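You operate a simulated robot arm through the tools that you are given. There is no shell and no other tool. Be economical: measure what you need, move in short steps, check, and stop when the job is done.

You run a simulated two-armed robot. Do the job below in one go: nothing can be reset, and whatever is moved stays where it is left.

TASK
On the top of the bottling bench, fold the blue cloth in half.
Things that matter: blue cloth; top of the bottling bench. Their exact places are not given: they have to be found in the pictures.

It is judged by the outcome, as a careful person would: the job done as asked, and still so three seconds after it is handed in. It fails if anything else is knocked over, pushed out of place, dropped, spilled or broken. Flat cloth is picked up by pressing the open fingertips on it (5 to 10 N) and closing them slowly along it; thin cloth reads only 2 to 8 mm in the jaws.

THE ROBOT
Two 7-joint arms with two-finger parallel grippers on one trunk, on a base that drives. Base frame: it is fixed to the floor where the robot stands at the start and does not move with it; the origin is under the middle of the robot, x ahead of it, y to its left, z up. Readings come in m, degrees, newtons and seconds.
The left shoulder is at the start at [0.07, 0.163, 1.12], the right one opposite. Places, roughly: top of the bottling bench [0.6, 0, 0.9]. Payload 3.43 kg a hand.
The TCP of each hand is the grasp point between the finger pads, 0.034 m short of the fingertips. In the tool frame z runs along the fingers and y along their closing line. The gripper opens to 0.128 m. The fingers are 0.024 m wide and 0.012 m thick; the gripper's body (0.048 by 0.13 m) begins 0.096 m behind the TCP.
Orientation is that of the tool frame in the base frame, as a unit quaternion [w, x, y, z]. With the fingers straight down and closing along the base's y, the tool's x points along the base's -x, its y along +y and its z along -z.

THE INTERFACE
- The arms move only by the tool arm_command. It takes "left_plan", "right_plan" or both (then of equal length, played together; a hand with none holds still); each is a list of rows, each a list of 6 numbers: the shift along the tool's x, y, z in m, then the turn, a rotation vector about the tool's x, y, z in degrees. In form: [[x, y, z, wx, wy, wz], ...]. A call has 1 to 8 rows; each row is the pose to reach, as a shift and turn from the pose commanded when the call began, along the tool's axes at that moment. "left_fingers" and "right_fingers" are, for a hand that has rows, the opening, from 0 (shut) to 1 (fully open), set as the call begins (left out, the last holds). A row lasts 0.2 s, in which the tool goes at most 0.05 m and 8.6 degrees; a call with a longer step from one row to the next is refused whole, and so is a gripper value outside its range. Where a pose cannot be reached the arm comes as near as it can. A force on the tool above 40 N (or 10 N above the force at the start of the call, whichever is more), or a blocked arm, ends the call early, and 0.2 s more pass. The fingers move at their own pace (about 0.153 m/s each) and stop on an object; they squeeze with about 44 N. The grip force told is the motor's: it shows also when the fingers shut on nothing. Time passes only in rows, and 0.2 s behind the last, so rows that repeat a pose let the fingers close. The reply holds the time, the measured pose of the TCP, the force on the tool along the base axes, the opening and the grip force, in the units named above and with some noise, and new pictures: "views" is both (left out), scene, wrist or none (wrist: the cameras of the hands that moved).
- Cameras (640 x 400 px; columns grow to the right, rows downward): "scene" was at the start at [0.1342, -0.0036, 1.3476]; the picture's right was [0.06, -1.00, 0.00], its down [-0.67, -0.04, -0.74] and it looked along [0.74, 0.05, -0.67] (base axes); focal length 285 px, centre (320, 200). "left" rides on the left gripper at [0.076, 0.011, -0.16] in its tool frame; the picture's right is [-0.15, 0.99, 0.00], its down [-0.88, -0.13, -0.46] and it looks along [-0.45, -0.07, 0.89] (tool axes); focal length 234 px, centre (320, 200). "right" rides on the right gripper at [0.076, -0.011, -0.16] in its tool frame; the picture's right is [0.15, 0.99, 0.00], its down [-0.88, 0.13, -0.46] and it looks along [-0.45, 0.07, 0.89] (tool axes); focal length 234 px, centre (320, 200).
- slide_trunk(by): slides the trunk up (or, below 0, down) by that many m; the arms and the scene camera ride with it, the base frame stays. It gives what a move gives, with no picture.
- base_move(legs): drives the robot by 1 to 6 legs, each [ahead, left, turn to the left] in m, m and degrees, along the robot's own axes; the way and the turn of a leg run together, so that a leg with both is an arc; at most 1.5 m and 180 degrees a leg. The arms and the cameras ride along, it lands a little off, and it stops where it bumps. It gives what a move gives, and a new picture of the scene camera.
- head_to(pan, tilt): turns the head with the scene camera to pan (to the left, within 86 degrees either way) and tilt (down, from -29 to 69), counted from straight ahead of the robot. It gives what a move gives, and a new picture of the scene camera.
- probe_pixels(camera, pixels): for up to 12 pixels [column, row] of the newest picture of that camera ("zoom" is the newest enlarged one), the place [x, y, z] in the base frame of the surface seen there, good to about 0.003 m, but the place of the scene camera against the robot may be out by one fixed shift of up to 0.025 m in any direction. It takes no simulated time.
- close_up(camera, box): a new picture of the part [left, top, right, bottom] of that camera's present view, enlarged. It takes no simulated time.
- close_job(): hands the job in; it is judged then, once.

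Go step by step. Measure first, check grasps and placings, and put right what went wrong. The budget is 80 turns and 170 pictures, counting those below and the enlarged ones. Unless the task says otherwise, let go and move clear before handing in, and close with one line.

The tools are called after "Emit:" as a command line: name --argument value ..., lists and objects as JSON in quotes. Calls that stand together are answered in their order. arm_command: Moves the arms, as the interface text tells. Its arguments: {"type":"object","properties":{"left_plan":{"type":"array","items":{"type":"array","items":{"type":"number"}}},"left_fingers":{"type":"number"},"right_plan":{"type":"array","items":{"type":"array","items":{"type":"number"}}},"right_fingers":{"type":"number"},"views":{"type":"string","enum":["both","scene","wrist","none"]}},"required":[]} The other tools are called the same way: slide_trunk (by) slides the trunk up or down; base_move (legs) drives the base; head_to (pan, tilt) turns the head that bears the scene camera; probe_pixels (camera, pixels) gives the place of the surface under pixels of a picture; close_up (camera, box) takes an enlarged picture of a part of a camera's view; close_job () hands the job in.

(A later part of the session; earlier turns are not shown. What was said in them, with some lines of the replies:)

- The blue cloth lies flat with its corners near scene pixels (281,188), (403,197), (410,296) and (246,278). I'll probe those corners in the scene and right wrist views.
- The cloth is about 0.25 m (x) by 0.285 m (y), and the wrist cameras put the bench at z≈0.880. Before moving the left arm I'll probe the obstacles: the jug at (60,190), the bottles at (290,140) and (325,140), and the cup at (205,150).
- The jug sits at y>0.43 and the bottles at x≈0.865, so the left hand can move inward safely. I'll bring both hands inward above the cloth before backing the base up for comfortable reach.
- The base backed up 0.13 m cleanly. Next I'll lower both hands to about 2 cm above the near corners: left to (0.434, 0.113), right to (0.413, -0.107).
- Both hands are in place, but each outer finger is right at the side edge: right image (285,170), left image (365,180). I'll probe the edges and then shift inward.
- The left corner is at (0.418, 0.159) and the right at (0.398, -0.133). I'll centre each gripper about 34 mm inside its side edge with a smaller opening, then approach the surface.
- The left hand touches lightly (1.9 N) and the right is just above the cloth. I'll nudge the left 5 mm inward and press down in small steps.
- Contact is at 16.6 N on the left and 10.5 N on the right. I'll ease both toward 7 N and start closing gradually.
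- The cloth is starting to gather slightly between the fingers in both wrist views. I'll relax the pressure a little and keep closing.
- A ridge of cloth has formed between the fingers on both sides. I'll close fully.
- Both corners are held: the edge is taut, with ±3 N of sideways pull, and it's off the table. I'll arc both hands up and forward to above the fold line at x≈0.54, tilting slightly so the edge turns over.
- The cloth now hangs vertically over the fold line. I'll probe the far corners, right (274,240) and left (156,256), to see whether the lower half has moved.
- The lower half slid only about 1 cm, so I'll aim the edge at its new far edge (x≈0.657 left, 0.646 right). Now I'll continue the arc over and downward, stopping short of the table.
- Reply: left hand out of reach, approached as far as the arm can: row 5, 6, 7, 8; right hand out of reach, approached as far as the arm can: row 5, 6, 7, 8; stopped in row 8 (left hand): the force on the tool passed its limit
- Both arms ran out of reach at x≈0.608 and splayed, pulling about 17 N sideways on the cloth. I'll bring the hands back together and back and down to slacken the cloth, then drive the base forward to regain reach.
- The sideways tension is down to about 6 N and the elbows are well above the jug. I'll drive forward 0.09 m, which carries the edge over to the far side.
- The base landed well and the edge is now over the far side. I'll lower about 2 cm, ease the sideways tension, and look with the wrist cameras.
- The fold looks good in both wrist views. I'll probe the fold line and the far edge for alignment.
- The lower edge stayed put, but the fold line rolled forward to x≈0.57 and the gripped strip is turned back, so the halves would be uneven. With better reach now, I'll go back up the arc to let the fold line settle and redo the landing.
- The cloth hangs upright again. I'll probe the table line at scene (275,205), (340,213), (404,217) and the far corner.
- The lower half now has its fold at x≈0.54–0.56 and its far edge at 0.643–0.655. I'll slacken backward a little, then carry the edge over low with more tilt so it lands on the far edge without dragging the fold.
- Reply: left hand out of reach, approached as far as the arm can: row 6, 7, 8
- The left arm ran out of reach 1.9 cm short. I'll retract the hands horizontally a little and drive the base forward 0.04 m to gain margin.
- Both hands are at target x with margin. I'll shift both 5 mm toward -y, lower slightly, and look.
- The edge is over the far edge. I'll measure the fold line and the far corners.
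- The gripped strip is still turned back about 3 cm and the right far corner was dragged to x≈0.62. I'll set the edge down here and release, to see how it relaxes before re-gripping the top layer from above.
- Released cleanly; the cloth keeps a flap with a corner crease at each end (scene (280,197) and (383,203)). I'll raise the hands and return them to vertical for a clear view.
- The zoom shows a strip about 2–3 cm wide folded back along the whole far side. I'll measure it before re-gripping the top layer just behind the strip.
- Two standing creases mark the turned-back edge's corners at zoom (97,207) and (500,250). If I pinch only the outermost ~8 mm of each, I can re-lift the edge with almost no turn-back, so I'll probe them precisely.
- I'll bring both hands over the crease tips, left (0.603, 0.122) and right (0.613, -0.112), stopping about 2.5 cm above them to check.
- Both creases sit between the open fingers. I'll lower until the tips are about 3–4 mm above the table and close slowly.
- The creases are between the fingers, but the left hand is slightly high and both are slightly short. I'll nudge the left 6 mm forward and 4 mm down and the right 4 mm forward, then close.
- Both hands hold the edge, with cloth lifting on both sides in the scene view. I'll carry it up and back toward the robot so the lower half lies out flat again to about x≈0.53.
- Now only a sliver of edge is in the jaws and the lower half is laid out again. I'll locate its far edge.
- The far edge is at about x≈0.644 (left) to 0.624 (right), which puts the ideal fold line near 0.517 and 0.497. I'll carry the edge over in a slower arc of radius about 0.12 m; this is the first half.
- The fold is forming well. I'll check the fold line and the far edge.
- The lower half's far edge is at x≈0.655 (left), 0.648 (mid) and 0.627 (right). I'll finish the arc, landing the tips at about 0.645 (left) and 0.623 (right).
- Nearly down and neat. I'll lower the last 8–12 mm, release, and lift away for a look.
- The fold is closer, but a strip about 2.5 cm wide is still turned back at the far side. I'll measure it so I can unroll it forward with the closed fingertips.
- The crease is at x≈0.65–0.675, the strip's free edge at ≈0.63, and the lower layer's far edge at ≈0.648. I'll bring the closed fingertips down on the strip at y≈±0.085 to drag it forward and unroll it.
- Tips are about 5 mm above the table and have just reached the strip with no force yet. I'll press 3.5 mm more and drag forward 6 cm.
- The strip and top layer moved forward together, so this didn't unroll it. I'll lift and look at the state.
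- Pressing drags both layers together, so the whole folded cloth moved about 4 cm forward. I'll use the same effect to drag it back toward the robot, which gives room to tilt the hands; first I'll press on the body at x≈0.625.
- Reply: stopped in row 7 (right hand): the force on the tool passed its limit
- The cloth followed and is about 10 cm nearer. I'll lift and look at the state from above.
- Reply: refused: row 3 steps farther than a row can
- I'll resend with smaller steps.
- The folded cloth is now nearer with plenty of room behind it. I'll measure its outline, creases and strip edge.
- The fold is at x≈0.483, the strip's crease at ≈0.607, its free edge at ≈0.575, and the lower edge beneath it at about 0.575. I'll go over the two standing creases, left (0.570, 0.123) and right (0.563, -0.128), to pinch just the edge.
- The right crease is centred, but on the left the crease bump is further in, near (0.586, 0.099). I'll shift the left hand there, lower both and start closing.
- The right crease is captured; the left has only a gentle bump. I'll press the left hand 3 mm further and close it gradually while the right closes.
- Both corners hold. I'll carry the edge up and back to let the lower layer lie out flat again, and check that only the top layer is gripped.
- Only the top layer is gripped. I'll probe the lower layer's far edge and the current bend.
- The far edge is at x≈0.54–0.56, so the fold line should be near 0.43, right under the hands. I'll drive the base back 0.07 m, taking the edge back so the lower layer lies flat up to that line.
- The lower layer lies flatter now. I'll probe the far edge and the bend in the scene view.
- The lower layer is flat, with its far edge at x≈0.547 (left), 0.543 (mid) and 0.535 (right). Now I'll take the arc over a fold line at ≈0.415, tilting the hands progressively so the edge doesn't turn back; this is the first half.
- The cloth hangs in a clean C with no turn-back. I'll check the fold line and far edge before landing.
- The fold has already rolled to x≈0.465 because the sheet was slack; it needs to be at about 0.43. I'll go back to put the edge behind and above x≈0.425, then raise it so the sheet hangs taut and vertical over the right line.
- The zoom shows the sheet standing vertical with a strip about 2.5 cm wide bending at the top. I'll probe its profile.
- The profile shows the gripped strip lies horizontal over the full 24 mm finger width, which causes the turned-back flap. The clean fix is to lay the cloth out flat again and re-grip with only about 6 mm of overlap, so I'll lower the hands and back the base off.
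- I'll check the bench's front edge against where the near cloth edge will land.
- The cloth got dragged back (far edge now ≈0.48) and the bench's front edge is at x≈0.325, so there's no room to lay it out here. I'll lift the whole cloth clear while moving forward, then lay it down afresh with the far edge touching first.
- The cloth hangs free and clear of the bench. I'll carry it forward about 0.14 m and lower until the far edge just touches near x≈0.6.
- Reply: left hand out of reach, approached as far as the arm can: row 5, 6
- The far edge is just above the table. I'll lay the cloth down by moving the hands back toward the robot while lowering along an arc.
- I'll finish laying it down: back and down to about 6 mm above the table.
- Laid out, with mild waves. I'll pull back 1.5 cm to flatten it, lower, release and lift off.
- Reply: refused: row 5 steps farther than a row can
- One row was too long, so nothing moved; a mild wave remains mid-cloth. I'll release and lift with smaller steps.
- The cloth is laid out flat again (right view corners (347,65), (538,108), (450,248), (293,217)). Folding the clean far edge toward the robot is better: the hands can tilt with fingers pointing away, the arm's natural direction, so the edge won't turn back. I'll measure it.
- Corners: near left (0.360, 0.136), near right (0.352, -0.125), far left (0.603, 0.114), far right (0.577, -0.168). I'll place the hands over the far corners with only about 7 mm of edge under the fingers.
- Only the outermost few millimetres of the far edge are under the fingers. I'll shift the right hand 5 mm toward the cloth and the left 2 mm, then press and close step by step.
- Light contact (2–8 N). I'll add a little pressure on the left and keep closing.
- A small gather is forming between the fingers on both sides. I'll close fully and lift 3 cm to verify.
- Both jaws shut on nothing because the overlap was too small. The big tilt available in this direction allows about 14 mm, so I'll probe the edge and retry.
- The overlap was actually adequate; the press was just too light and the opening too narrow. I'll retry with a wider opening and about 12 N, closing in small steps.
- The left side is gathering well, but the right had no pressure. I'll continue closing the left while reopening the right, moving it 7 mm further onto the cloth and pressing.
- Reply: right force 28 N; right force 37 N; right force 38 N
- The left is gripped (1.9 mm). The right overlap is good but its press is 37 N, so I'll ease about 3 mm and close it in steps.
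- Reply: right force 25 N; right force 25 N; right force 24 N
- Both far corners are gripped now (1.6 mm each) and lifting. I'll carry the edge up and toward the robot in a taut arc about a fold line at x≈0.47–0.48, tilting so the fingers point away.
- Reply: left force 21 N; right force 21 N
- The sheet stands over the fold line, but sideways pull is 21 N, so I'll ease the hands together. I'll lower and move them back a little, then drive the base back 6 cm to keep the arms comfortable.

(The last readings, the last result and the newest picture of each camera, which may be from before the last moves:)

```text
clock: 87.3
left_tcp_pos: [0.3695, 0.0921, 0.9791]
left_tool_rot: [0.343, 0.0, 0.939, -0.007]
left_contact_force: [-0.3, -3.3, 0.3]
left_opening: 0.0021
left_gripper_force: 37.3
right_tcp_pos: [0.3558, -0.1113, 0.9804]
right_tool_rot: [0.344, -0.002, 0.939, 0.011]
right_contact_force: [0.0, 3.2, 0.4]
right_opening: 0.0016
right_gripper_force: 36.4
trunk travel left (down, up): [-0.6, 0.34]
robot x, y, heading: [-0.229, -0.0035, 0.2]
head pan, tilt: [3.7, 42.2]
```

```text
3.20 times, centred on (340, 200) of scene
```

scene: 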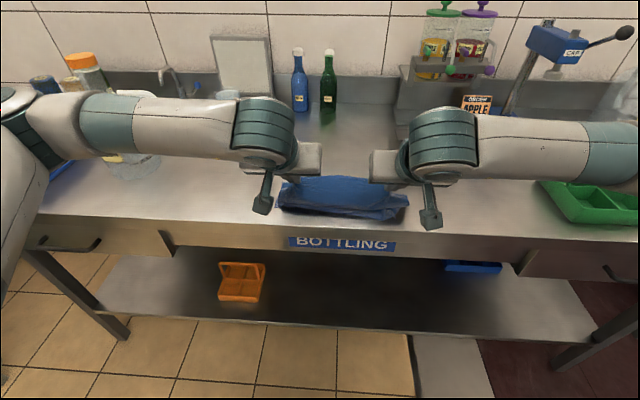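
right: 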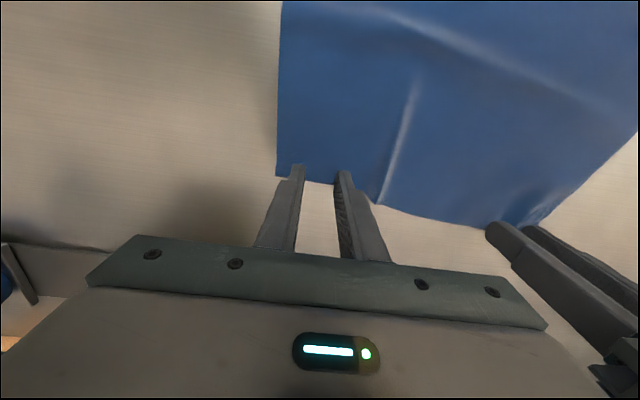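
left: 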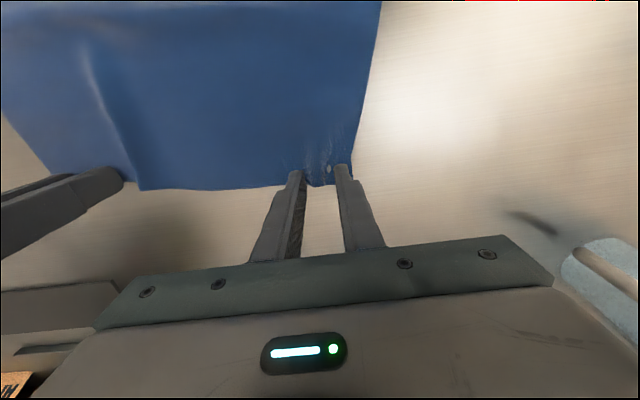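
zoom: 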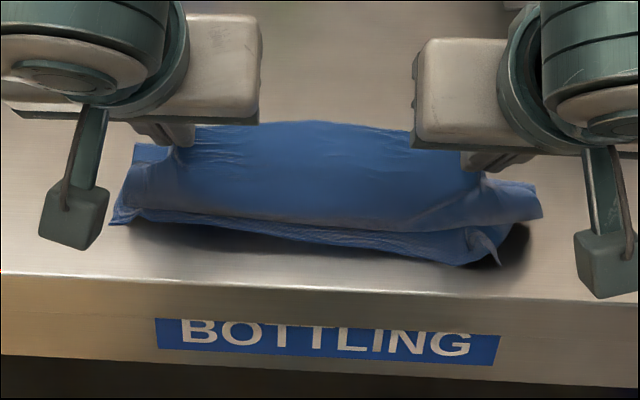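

The edge is over and the near edge is visible underneath (zoom rows 235–250). I want the fingers nearly horizontal so the gripped strip opens outward on release, so I'll step the hands forward and drive the base back 9 cm for wrist room.

Emit:
arm_command --left_plan '[[-0.018, 0, 0.014, 0, 0, 0], [-0.036, 0, 0.028, 0, 0, 0], [-0.053, 0, 0.042, 0, 0, 0], [-0.0695, 0, 0.0557, 0, 0, 0]]' --right_plan '[[-0.018, 0, 0.014, 0, 0, 0], [-0.036, 0, 0.028, 0, 0, 0], [-0.053, 0, 0.042, 0, 0, 0], [-0.0695, 0, 0.0557, 0, 0, 0]]' --views "none"

Emit:
base_move --legs '[[-0.09, 0, 0]]'

```text
clock: 88.3
left_tcp_pos: [0.4607, 0.092, 0.981]
left_tool_rot: [0.341, 0.0, 0.94, -0.008]
left_contact_force: [-0.8, -3.4, 1.2]
left_opening: 0.0019
left_gripper_force: 36.2
right_tcp_pos: [0.4462, -0.1116, 0.9828]
right_tool_rot: [0.343, -0.004, 0.939, 0.011]
right_contact_force: [-0.3, 2.5, -0.3]
right_opening: 0.0019
right_gripper_force: 36.8
trunk travel left (down, up): [-0.6, 0.34]
robot x, y, heading: [-0.2294, -0.0019, 0.2]
head pan, tilt: [3.7, 42.2]
```

```text
clock: 89.4
left_tcp_pos: [0.3705, 0.0921, 0.9821]
left_tool_rot: [0.342, 0.0, 0.939, -0.007]
left_contact_force: [-1.2, -3.4, -0.3]
left_opening: 0.0016
left_gripper_force: 37.1
right_tcp_pos: [0.3562, -0.1127, 0.9823]
right_tool_rot: [0.343, -0.003, 0.939, 0.011]
right_contact_force: [-0.3, 2.7, 0.3]
right_opening: 0.0016
right_gripper_force: 36.3
trunk travel left (down, up): [-0.6, 0.34]
robot x, y, heading: [-0.3168, 0.0014, 0.2]
head pan, tilt: [3.7, 42.2]
5 turns are left
```

scene: 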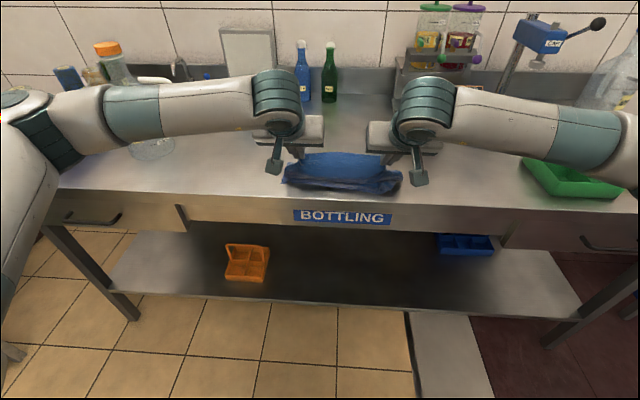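

Five turns remain, so I'll be direct. I'll land now: rotate the fingers to near horizontal and bring the edge down just above the near edge.

Emit:
arm_command --left_plan '[[0.009, 0.001, 0.007, 0, -6, 0], [0.019, 0.002, 0.014, 0, -13, 0], [0.028, 0.003, 0.021, 0, -20, 0], [0.038, 0.005, 0.028, 0, -27, 0], [0.047, 0.006, 0.035, 0, -34, 0], [0.056, 0.007, 0.042, 0, -40, 0], [0.0656, 0.008, 0.0494, 0, -45, 0], [0.0656, 0.008, 0.0494, 0, -45, 0]]' --right_plan '[[0.009, 0.002, 0.008, 0, -6, 0], [0.017, 0.003, 0.015, 0, -13, 0], [0.026, 0.004, 0.023, 0, -20, 0], [0.035, 0.006, 0.031, 0, -27, 0], [0.043, 0.007, 0.038, 0, -34, 0], [0.052, 0.009, 0.046, 0, -40, 0], [0.0606, 0.01, 0.0536, 0, -45, 0], [0.0606, 0.01, 0.0536, 0, -45, 0]]' --views "none"

Emit:
close_up --camera "scene" --box '[260, 130, 420, 220]'

```text
clock: 91.0
left_tcp_pos: [0.3418, 0.068, 0.9276]
left_tool_rot: [0.67, -0.019, 0.742, 0.008]
left_contact_force: [0.6, 8.0, -6.5]
left_opening: 0.0019
left_gripper_force: 36.4
left hand out of reach, approached as far as the arm can: row 5, 6, 7, 8
right_tcp_pos: [0.3446, -0.071, 0.9432]
right_tool_rot: [0.58, 0.033, 0.814, 0.008]
right_contact_force: [-1.1, -7.0, 6.6]
right_opening: 0.0018
right_gripper_force: 36.5
right hand out of reach, approached as far as the arm can: row 4, 5, 6, 7, 8
trunk travel left (down, up): [-0.6, 0.34]
robot x, y, heading: [-0.3181, -0.0001, 0.3]
head pan, tilt: [3.7, 42.2]
stopped in row 8 (left hand): the force on the tool passed its limit (the readings are from after the stop); the commanded pose is now the measured one
```

```text
4.00 times, centred on (340, 175) of scene
4 turns are left
```

zoom: 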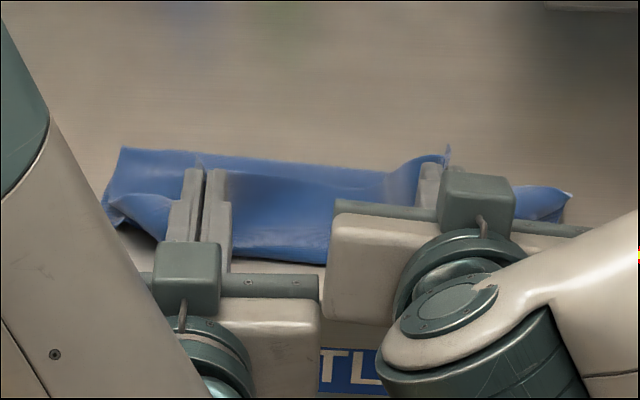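

The hands came too close together and the tilt exceeded reach. I'll spread them back to y≈±0.10, ease the tilt to about 60°, set the edge down on the near edge, release, and withdraw along the fingers so they pull the strip outward.

Emit:
arm_command --left_plan '[[0, 0.008, 0, 0, 5, 0], [0, 0.016, 0.002, 0, 10, 0], [0.002, 0.024, 0.005, 0, 16, 0], [0.006, 0.032, 0.009, 0, 21, 0], [0.011, 0.032, 0.012, 0, 24, 0], [0.0161, 0.032, 0.0153, 0, 24, 0], [0.0161, 0.032, 0.0153, 0, 24, 0]]' --right_plan '[[0, -0.008, 0, 0, 2, 0], [0.003, -0.016, 0.002, 0, 4, 0], [0.008, -0.024, 0.005, 0, 7, 0], [0.015, -0.032, 0.009, 0, 9, 0], [0.022, -0.032, 0.012, 0, 11, 0], [0.0299, -0.032, 0.0145, 0, 11, 0], [0.0299, -0.032, 0.0145, 0, 11, 0]]' --views "none"

Emit:
arm_command --left_plan '[[0, 0, 0, 0, 0, 0], [0, 0, -0.015, 0, 0, 0], [0, 0, -0.04, 0, 0, 0], [0, 0, -0.07, 0, 0, 0], [-0.01, 0, -0.1, 0, 0, 0], [-0.03, 0, -0.125, 0, 0, 0]]' --right_plan '[[0, 0, 0, 0, 0, 0], [0, 0, -0.015, 0, 0, 0], [0, 0, -0.04, 0, 0, 0], [0, 0, -0.07, 0, 0, 0], [-0.01, 0, -0.1, 0, 0, 0], [-0.03, 0, -0.125, 0, 0, 0]]' --left_fingers 0.08 --right_fingers 0.08 --views "scene"

Emit:
close_up --camera "scene" --box '[260, 130, 420, 220]'

```text
clock: 92.6
left_tcp_pos: [0.3559, 0.0947, 0.9119]
left_tool_rot: [0.502, -0.018, 0.864, 0.004]
left_contact_force: [-0.6, -2.7, 2.6]
left_opening: 0.0017
left_gripper_force: 36.3
right_tcp_pos: [0.3468, -0.105, 0.9098]
right_tool_rot: [0.5, 0.033, 0.865, 0.014]
right_contact_force: [2.9, 2.3, 12.3]
right_opening: 0.0018
right_gripper_force: 36.5
trunk travel left (down, up): [-0.6, 0.34]
robot x, y, heading: [-0.315, -0.0027, 0.5]
head pan, tilt: [3.7, 42.2]
```

```text
clock: 94.0
left_tcp_pos: [0.2618, 0.0943, 0.9988]
left_tool_rot: [0.501, -0.018, 0.865, 0.003]
left_contact_force: [0.0, 1.1, 0.3]
left_opening: 0.0104
left_gripper_force: 0.0
right_tcp_pos: [0.2526, -0.1053, 0.9965]
right_tool_rot: [0.498, 0.033, 0.867, 0.013]
right_contact_force: [-0.2, 0.1, 0.8]
right_opening: 0.0104
right_gripper_force: 0.1
trunk travel left (down, up): [-0.6, 0.34]
robot x, y, heading: [-0.318, 0.0011, 0.2]
head pan, tilt: [3.7, 42.2]
```

scene: 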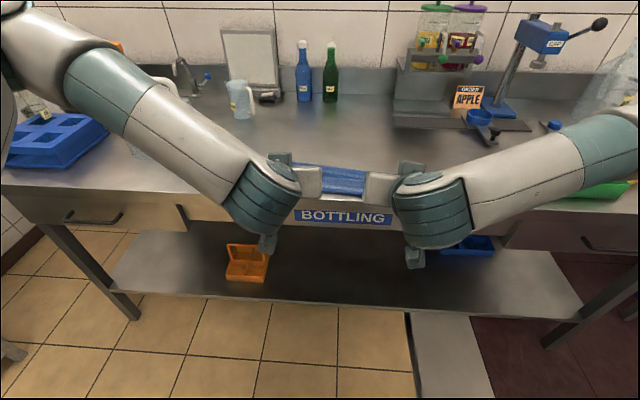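

```text
4.00 times, centred on (340, 175) of scene
3 turns are left
```

zoom: 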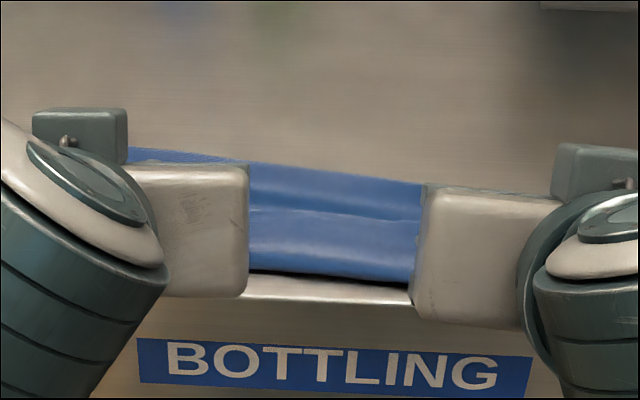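

Released and clear. I'll raise and spread the hands out of the view and check the fold.

Emit:
arm_command --left_plan '[[-0.026, 0.015, -0.015, 0, 0, 0], [-0.052, 0.03, -0.03, 0, 0, 0], [-0.078, 0.05, -0.045, 0, 0, 0], [-0.1, 0.075, -0.058, 0, 0, 0], [-0.12, 0.105, -0.07, 0, 0, 0], [-0.13, 0.14, -0.075, 0, 0, 0]]' --right_plan '[[-0.026, -0.015, -0.015, 0, 0, 0], [-0.052, -0.03, -0.03, 0, 0, 0], [-0.078, -0.05, -0.045, 0, 0, 0], [-0.1, -0.075, -0.058, 0, 0, 0], [-0.12, -0.105, -0.07, 0, 0, 0], [-0.13, -0.14, -0.075, 0, 0, 0]]' --views "scene"

Emit:
close_up --camera "scene" --box '[260, 130, 420, 220]'

Emit:
probe_pixels --camera "zoom" --pixels '[[130, 155], [330, 170], [480, 190], [330, 205], [330, 225], [330, 265], [330, 275], [120, 225], [530, 275], [200, 230], [450, 250]]'

```text
clock: 95.4
left_tcp_pos: [0.2547, 0.2334, 1.1469]
left_tool_rot: [0.502, -0.018, 0.865, 0.003]
left_contact_force: [0.3, 0.3, -0.5]
left_opening: 0.01
left_gripper_force: 0.2
right_tcp_pos: [0.2482, -0.2554, 1.1387]
right_tool_rot: [0.498, 0.032, 0.867, 0.012]
right_contact_force: [-0.1, 0.3, 1.0]
right_opening: 0.0103
right_gripper_force: 0.1
trunk travel left (down, up): [-0.6, 0.34]
robot x, y, heading: [-0.318, 0.0015, 0.3]
head pan, tilt: [3.7, 42.2]
```

scene: 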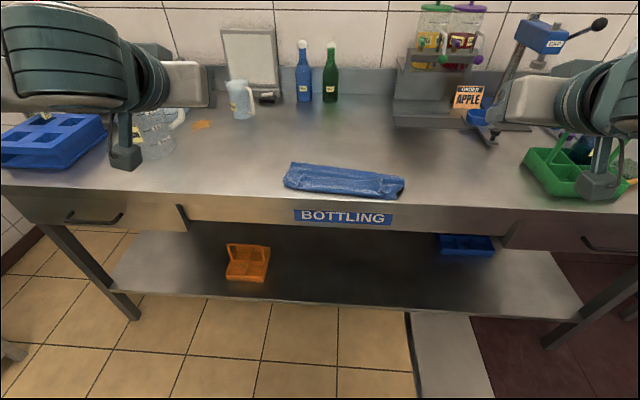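

```text
4.00 times, centred on (340, 175) of scene
```

zoom: 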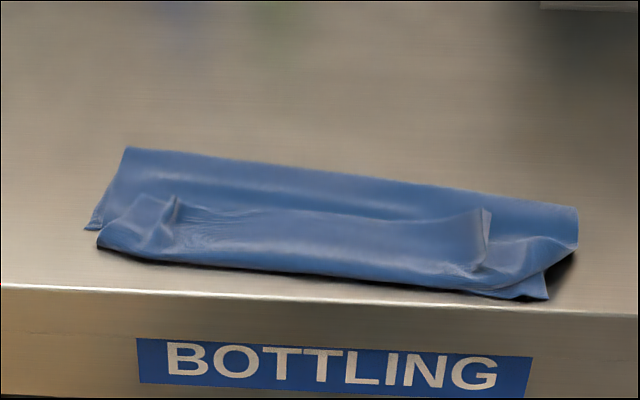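

```text
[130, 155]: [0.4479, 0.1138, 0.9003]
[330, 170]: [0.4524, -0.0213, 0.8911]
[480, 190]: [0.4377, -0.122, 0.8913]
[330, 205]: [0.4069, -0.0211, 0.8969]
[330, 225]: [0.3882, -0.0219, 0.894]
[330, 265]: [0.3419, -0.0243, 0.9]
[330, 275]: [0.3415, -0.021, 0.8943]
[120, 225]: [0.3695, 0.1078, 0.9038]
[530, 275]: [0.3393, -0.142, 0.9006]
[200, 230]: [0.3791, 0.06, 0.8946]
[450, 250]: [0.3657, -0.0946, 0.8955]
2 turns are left
```

The cloth is folded over, but the turned-over edge sits about 4–5 cm behind the near edge (free edge x≈0.405, near edge ≈0.36), with standing creases near zoom (178,205) and (487,215). I'll hover over those creases and measure them for one last correction.

Emit:
probe_pixels --camera "zoom" --pixels '[[178, 203], [172, 215], [165, 235], [487, 215], [484, 235], [478, 258], [300, 212], [420, 222], [92, 228], [545, 292], [575, 240]]'

Emit:
arm_command --left_plan '[[0.007, -0.018, 0.024, 0, 7.5, 0], [0.014, -0.036, 0.049, 0, 15, 0], [0.021, -0.054, 0.073, 0, 22.5, 0], [0.029, -0.072, 0.097, 0, 30, 0], [0.036, -0.09, 0.122, 0, 37.5, 0], [0.043, -0.107, 0.146, 0, 45, 0], [0.05, -0.125, 0.17, 0, 52.5, 0], [0.0573, -0.143, 0.1947, 0, 60, 0]]' --right_plan '[[0.006, 0.019, 0.023, 0, 7.5, 0], [0.013, 0.037, 0.047, 0, 15, 0], [0.019, 0.056, 0.07, 0, 22.5, 0], [0.026, 0.075, 0.094, 0, 30, 0], [0.032, 0.094, 0.118, 0, 37.5, 0], [0.039, 0.112, 0.141, 0, 45, 0], [0.045, 0.131, 0.165, 0, 52.5, 0], [0.0519, 0.15, 0.1881, 0, 60, 0]]' --left_fingers 0.36 --right_fingers 0.36 --views "wrist"

```text
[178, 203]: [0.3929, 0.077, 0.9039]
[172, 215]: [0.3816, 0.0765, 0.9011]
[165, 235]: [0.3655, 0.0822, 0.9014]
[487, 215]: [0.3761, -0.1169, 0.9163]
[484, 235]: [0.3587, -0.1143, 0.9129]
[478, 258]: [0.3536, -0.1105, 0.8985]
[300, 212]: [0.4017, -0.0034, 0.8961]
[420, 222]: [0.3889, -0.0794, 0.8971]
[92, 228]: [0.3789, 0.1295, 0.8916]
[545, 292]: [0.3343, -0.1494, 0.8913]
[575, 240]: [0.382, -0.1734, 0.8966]
```

```text
clock: 97.2
left_tcp_pos: [0.4034, 0.0934, 0.9995]
left_tool_rot: [-0.001, -0.019, 1.0, -0.005]
left_contact_force: [0.1, 0.2, 0.2]
left_opening: 0.0463
left_gripper_force: 0.0
right_tcp_pos: [0.3932, -0.1029, 1.0073]
right_tool_rot: [-0.004, 0.022, 0.999, 0.027]
right_contact_force: [0.2, 0.0, -1.0]
right_opening: 0.0462
right_gripper_force: 0.0
trunk travel left (down, up): [-0.6, 0.34]
robot x, y, heading: [-0.3184, -0.0017, 0.3]
head pan, tilt: [3.7, 42.2]
1 turns are left
```

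right: 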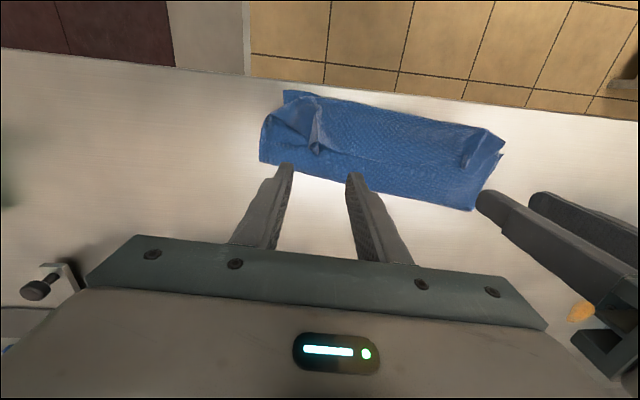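
left: 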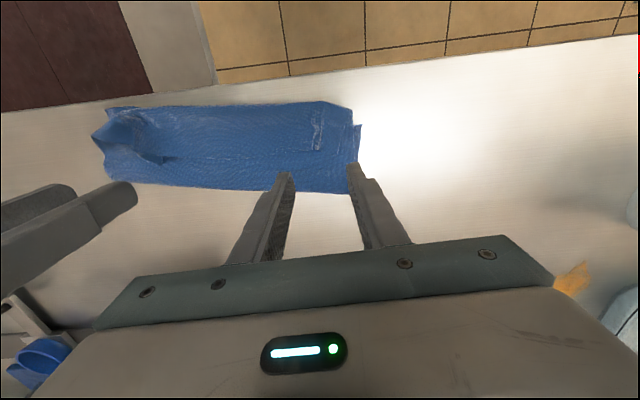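

This is the last turn. The creases are at about (0.393, 0.092) and (0.377, -0.101), so I'll pinch them, draw the turned-back edge about 3.5 cm forward to meet the near edge, release, lift clear and hand in.

Emit:
arm_command --left_plan '[[0.01, -0.001, 0.02, 0, 0, 0], [0.018, -0.001, 0.045, 0, 0, 0], [0.018, -0.001, 0.065, 0, 0, 0], [0.018, -0.001, 0.078, 0, 0, 0], [0.018, -0.001, 0.0825, 0, 0, 0]]' --right_plan '[[0.012, 0.002, 0.022, 0, 0, 0], [0.025, 0.003, 0.048, 0, 0, 0], [0.025, 0.003, 0.07, 0, 0, 0], [0.025, 0.003, 0.085, 0, 0, 0], [0.025, 0.003, 0.09, 0, 0, 0]]' --views "none"

Emit:
arm_command --left_plan '[[0, 0, 0, 0, 0, 0], [0, 0, 0, 0, 0, 0], [0, 0, 0, 0, 0, 0], [0, 0, -0.012, 0, 0, 0], [0.01, 0, -0.02, 0, 0, 0], [0.022, 0, -0.02, 0, 0, 0], [0.035, 0, -0.012, 0, 0, 0], [0.035, 0, -0.004, 0, 0, 0]]' --right_plan '[[0, 0, 0, 0, 0, 0], [0, 0, 0, 0, 0, 0], [0, 0, 0, 0, 0, 0], [0, 0, -0.012, 0, 0, 0], [0.01, 0, -0.02, 0, 0, 0], [0.02, 0, -0.02, 0, 0, 0], [0.03, 0, -0.012, 0, 0, 0], [0.03, 0, -0.004, 0, 0, 0]]' --left_fingers 0 --right_fingers 0 --views "none"

Emit:
arm_command --left_plan '[[0, 0, 0, 0, 0, 0], [0, 0, 0, 0, 0, 0], [0, 0, -0.025, 0, 0, 0], [0, 0, -0.06, 0, 0, 0], [0, 0, -0.1, 0, 0, 0], [0, 0, -0.13, 0, 0, 0]]' --right_plan '[[0, 0, 0, 0, 0, 0], [0, 0, 0, 0, 0, 0], [0, 0, -0.025, 0, 0, 0], [0, 0, -0.06, 0, 0, 0], [0, 0, -0.1, 0, 0, 0], [0, 0, -0.13, 0, 0, 0]]' --left_fingers 0.25 --right_fingers 0.25 --views "none"

Emit:
close_job

```text
clock: 98.4
left_tcp_pos: [0.3842, 0.0928, 0.9196]
left_tool_rot: [0.002, -0.017, 1.0, -0.006]
left_contact_force: [0.3, -0.3, 0.2]
left_opening: 0.0459
left_gripper_force: 0.0
right_tcp_pos: [0.3644, -0.0941, 0.9182]
right_tool_rot: [-0.001, 0.023, 0.999, 0.027]
right_contact_force: [0.3, 0.2, 1.0]
right_opening: 0.0462
right_gripper_force: 0.0
trunk travel left (down, up): [-0.6, 0.34]
robot x, y, heading: [-0.3198, -0.0016, 0.3]
head pan, tilt: [3.7, 42.2]
```

```text
clock: 100.2
left_tcp_pos: [0.3484, 0.0922, 0.9219]
left_tool_rot: [0.003, -0.018, 1.0, -0.006]
left_contact_force: [0.6, -1.2, 1.4]
left_opening: 0.0016
left_gripper_force: 36.9
right_tcp_pos: [0.3359, -0.0938, 0.9213]
right_tool_rot: [-0.002, 0.022, 0.999, 0.027]
right_contact_force: [-0.3, 0.7, 0.3]
right_opening: 0.0023
right_gripper_force: 36.7
trunk travel left (down, up): [-0.6, 0.34]
robot x, y, heading: [-0.3168, -0.0009, 0.0]
head pan, tilt: [3.7, 42.2]
```

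```text
clock: 101.6
left_tcp_pos: [0.3462, 0.0927, 1.0539]
left_tool_rot: [0.002, -0.018, 1.0, -0.006]
left_contact_force: [-0.4, 0.2, -0.1]
left_opening: 0.032
left_gripper_force: 0.0
right_tcp_pos: [0.3323, -0.0991, 1.052]
right_tool_rot: [-0.001, 0.023, 0.999, 0.028]
right_contact_force: [-0.2, -0.4, 0.0]
right_opening: 0.032
right_gripper_force: 0.0
trunk travel left (down, up): [-0.6, 0.34]
robot x, y, heading: [-0.3149, -0.0019, 0.4]
head pan, tilt: [3.7, 42.2]
```

```text
The job is handed in.
```

I handed the job in with the blue cloth folded over on the bench top, but I don't think it is a clean half-fold. In the last clear picture the folded-over edge was turned back 4–5 cm short of the near edge. I then gripped both corners, pulled that edge 3–3.5 cm forward and let go, but ran out of turns to check the result with a picture. The hands are clear, and I saw nothing else knocked over or moved.
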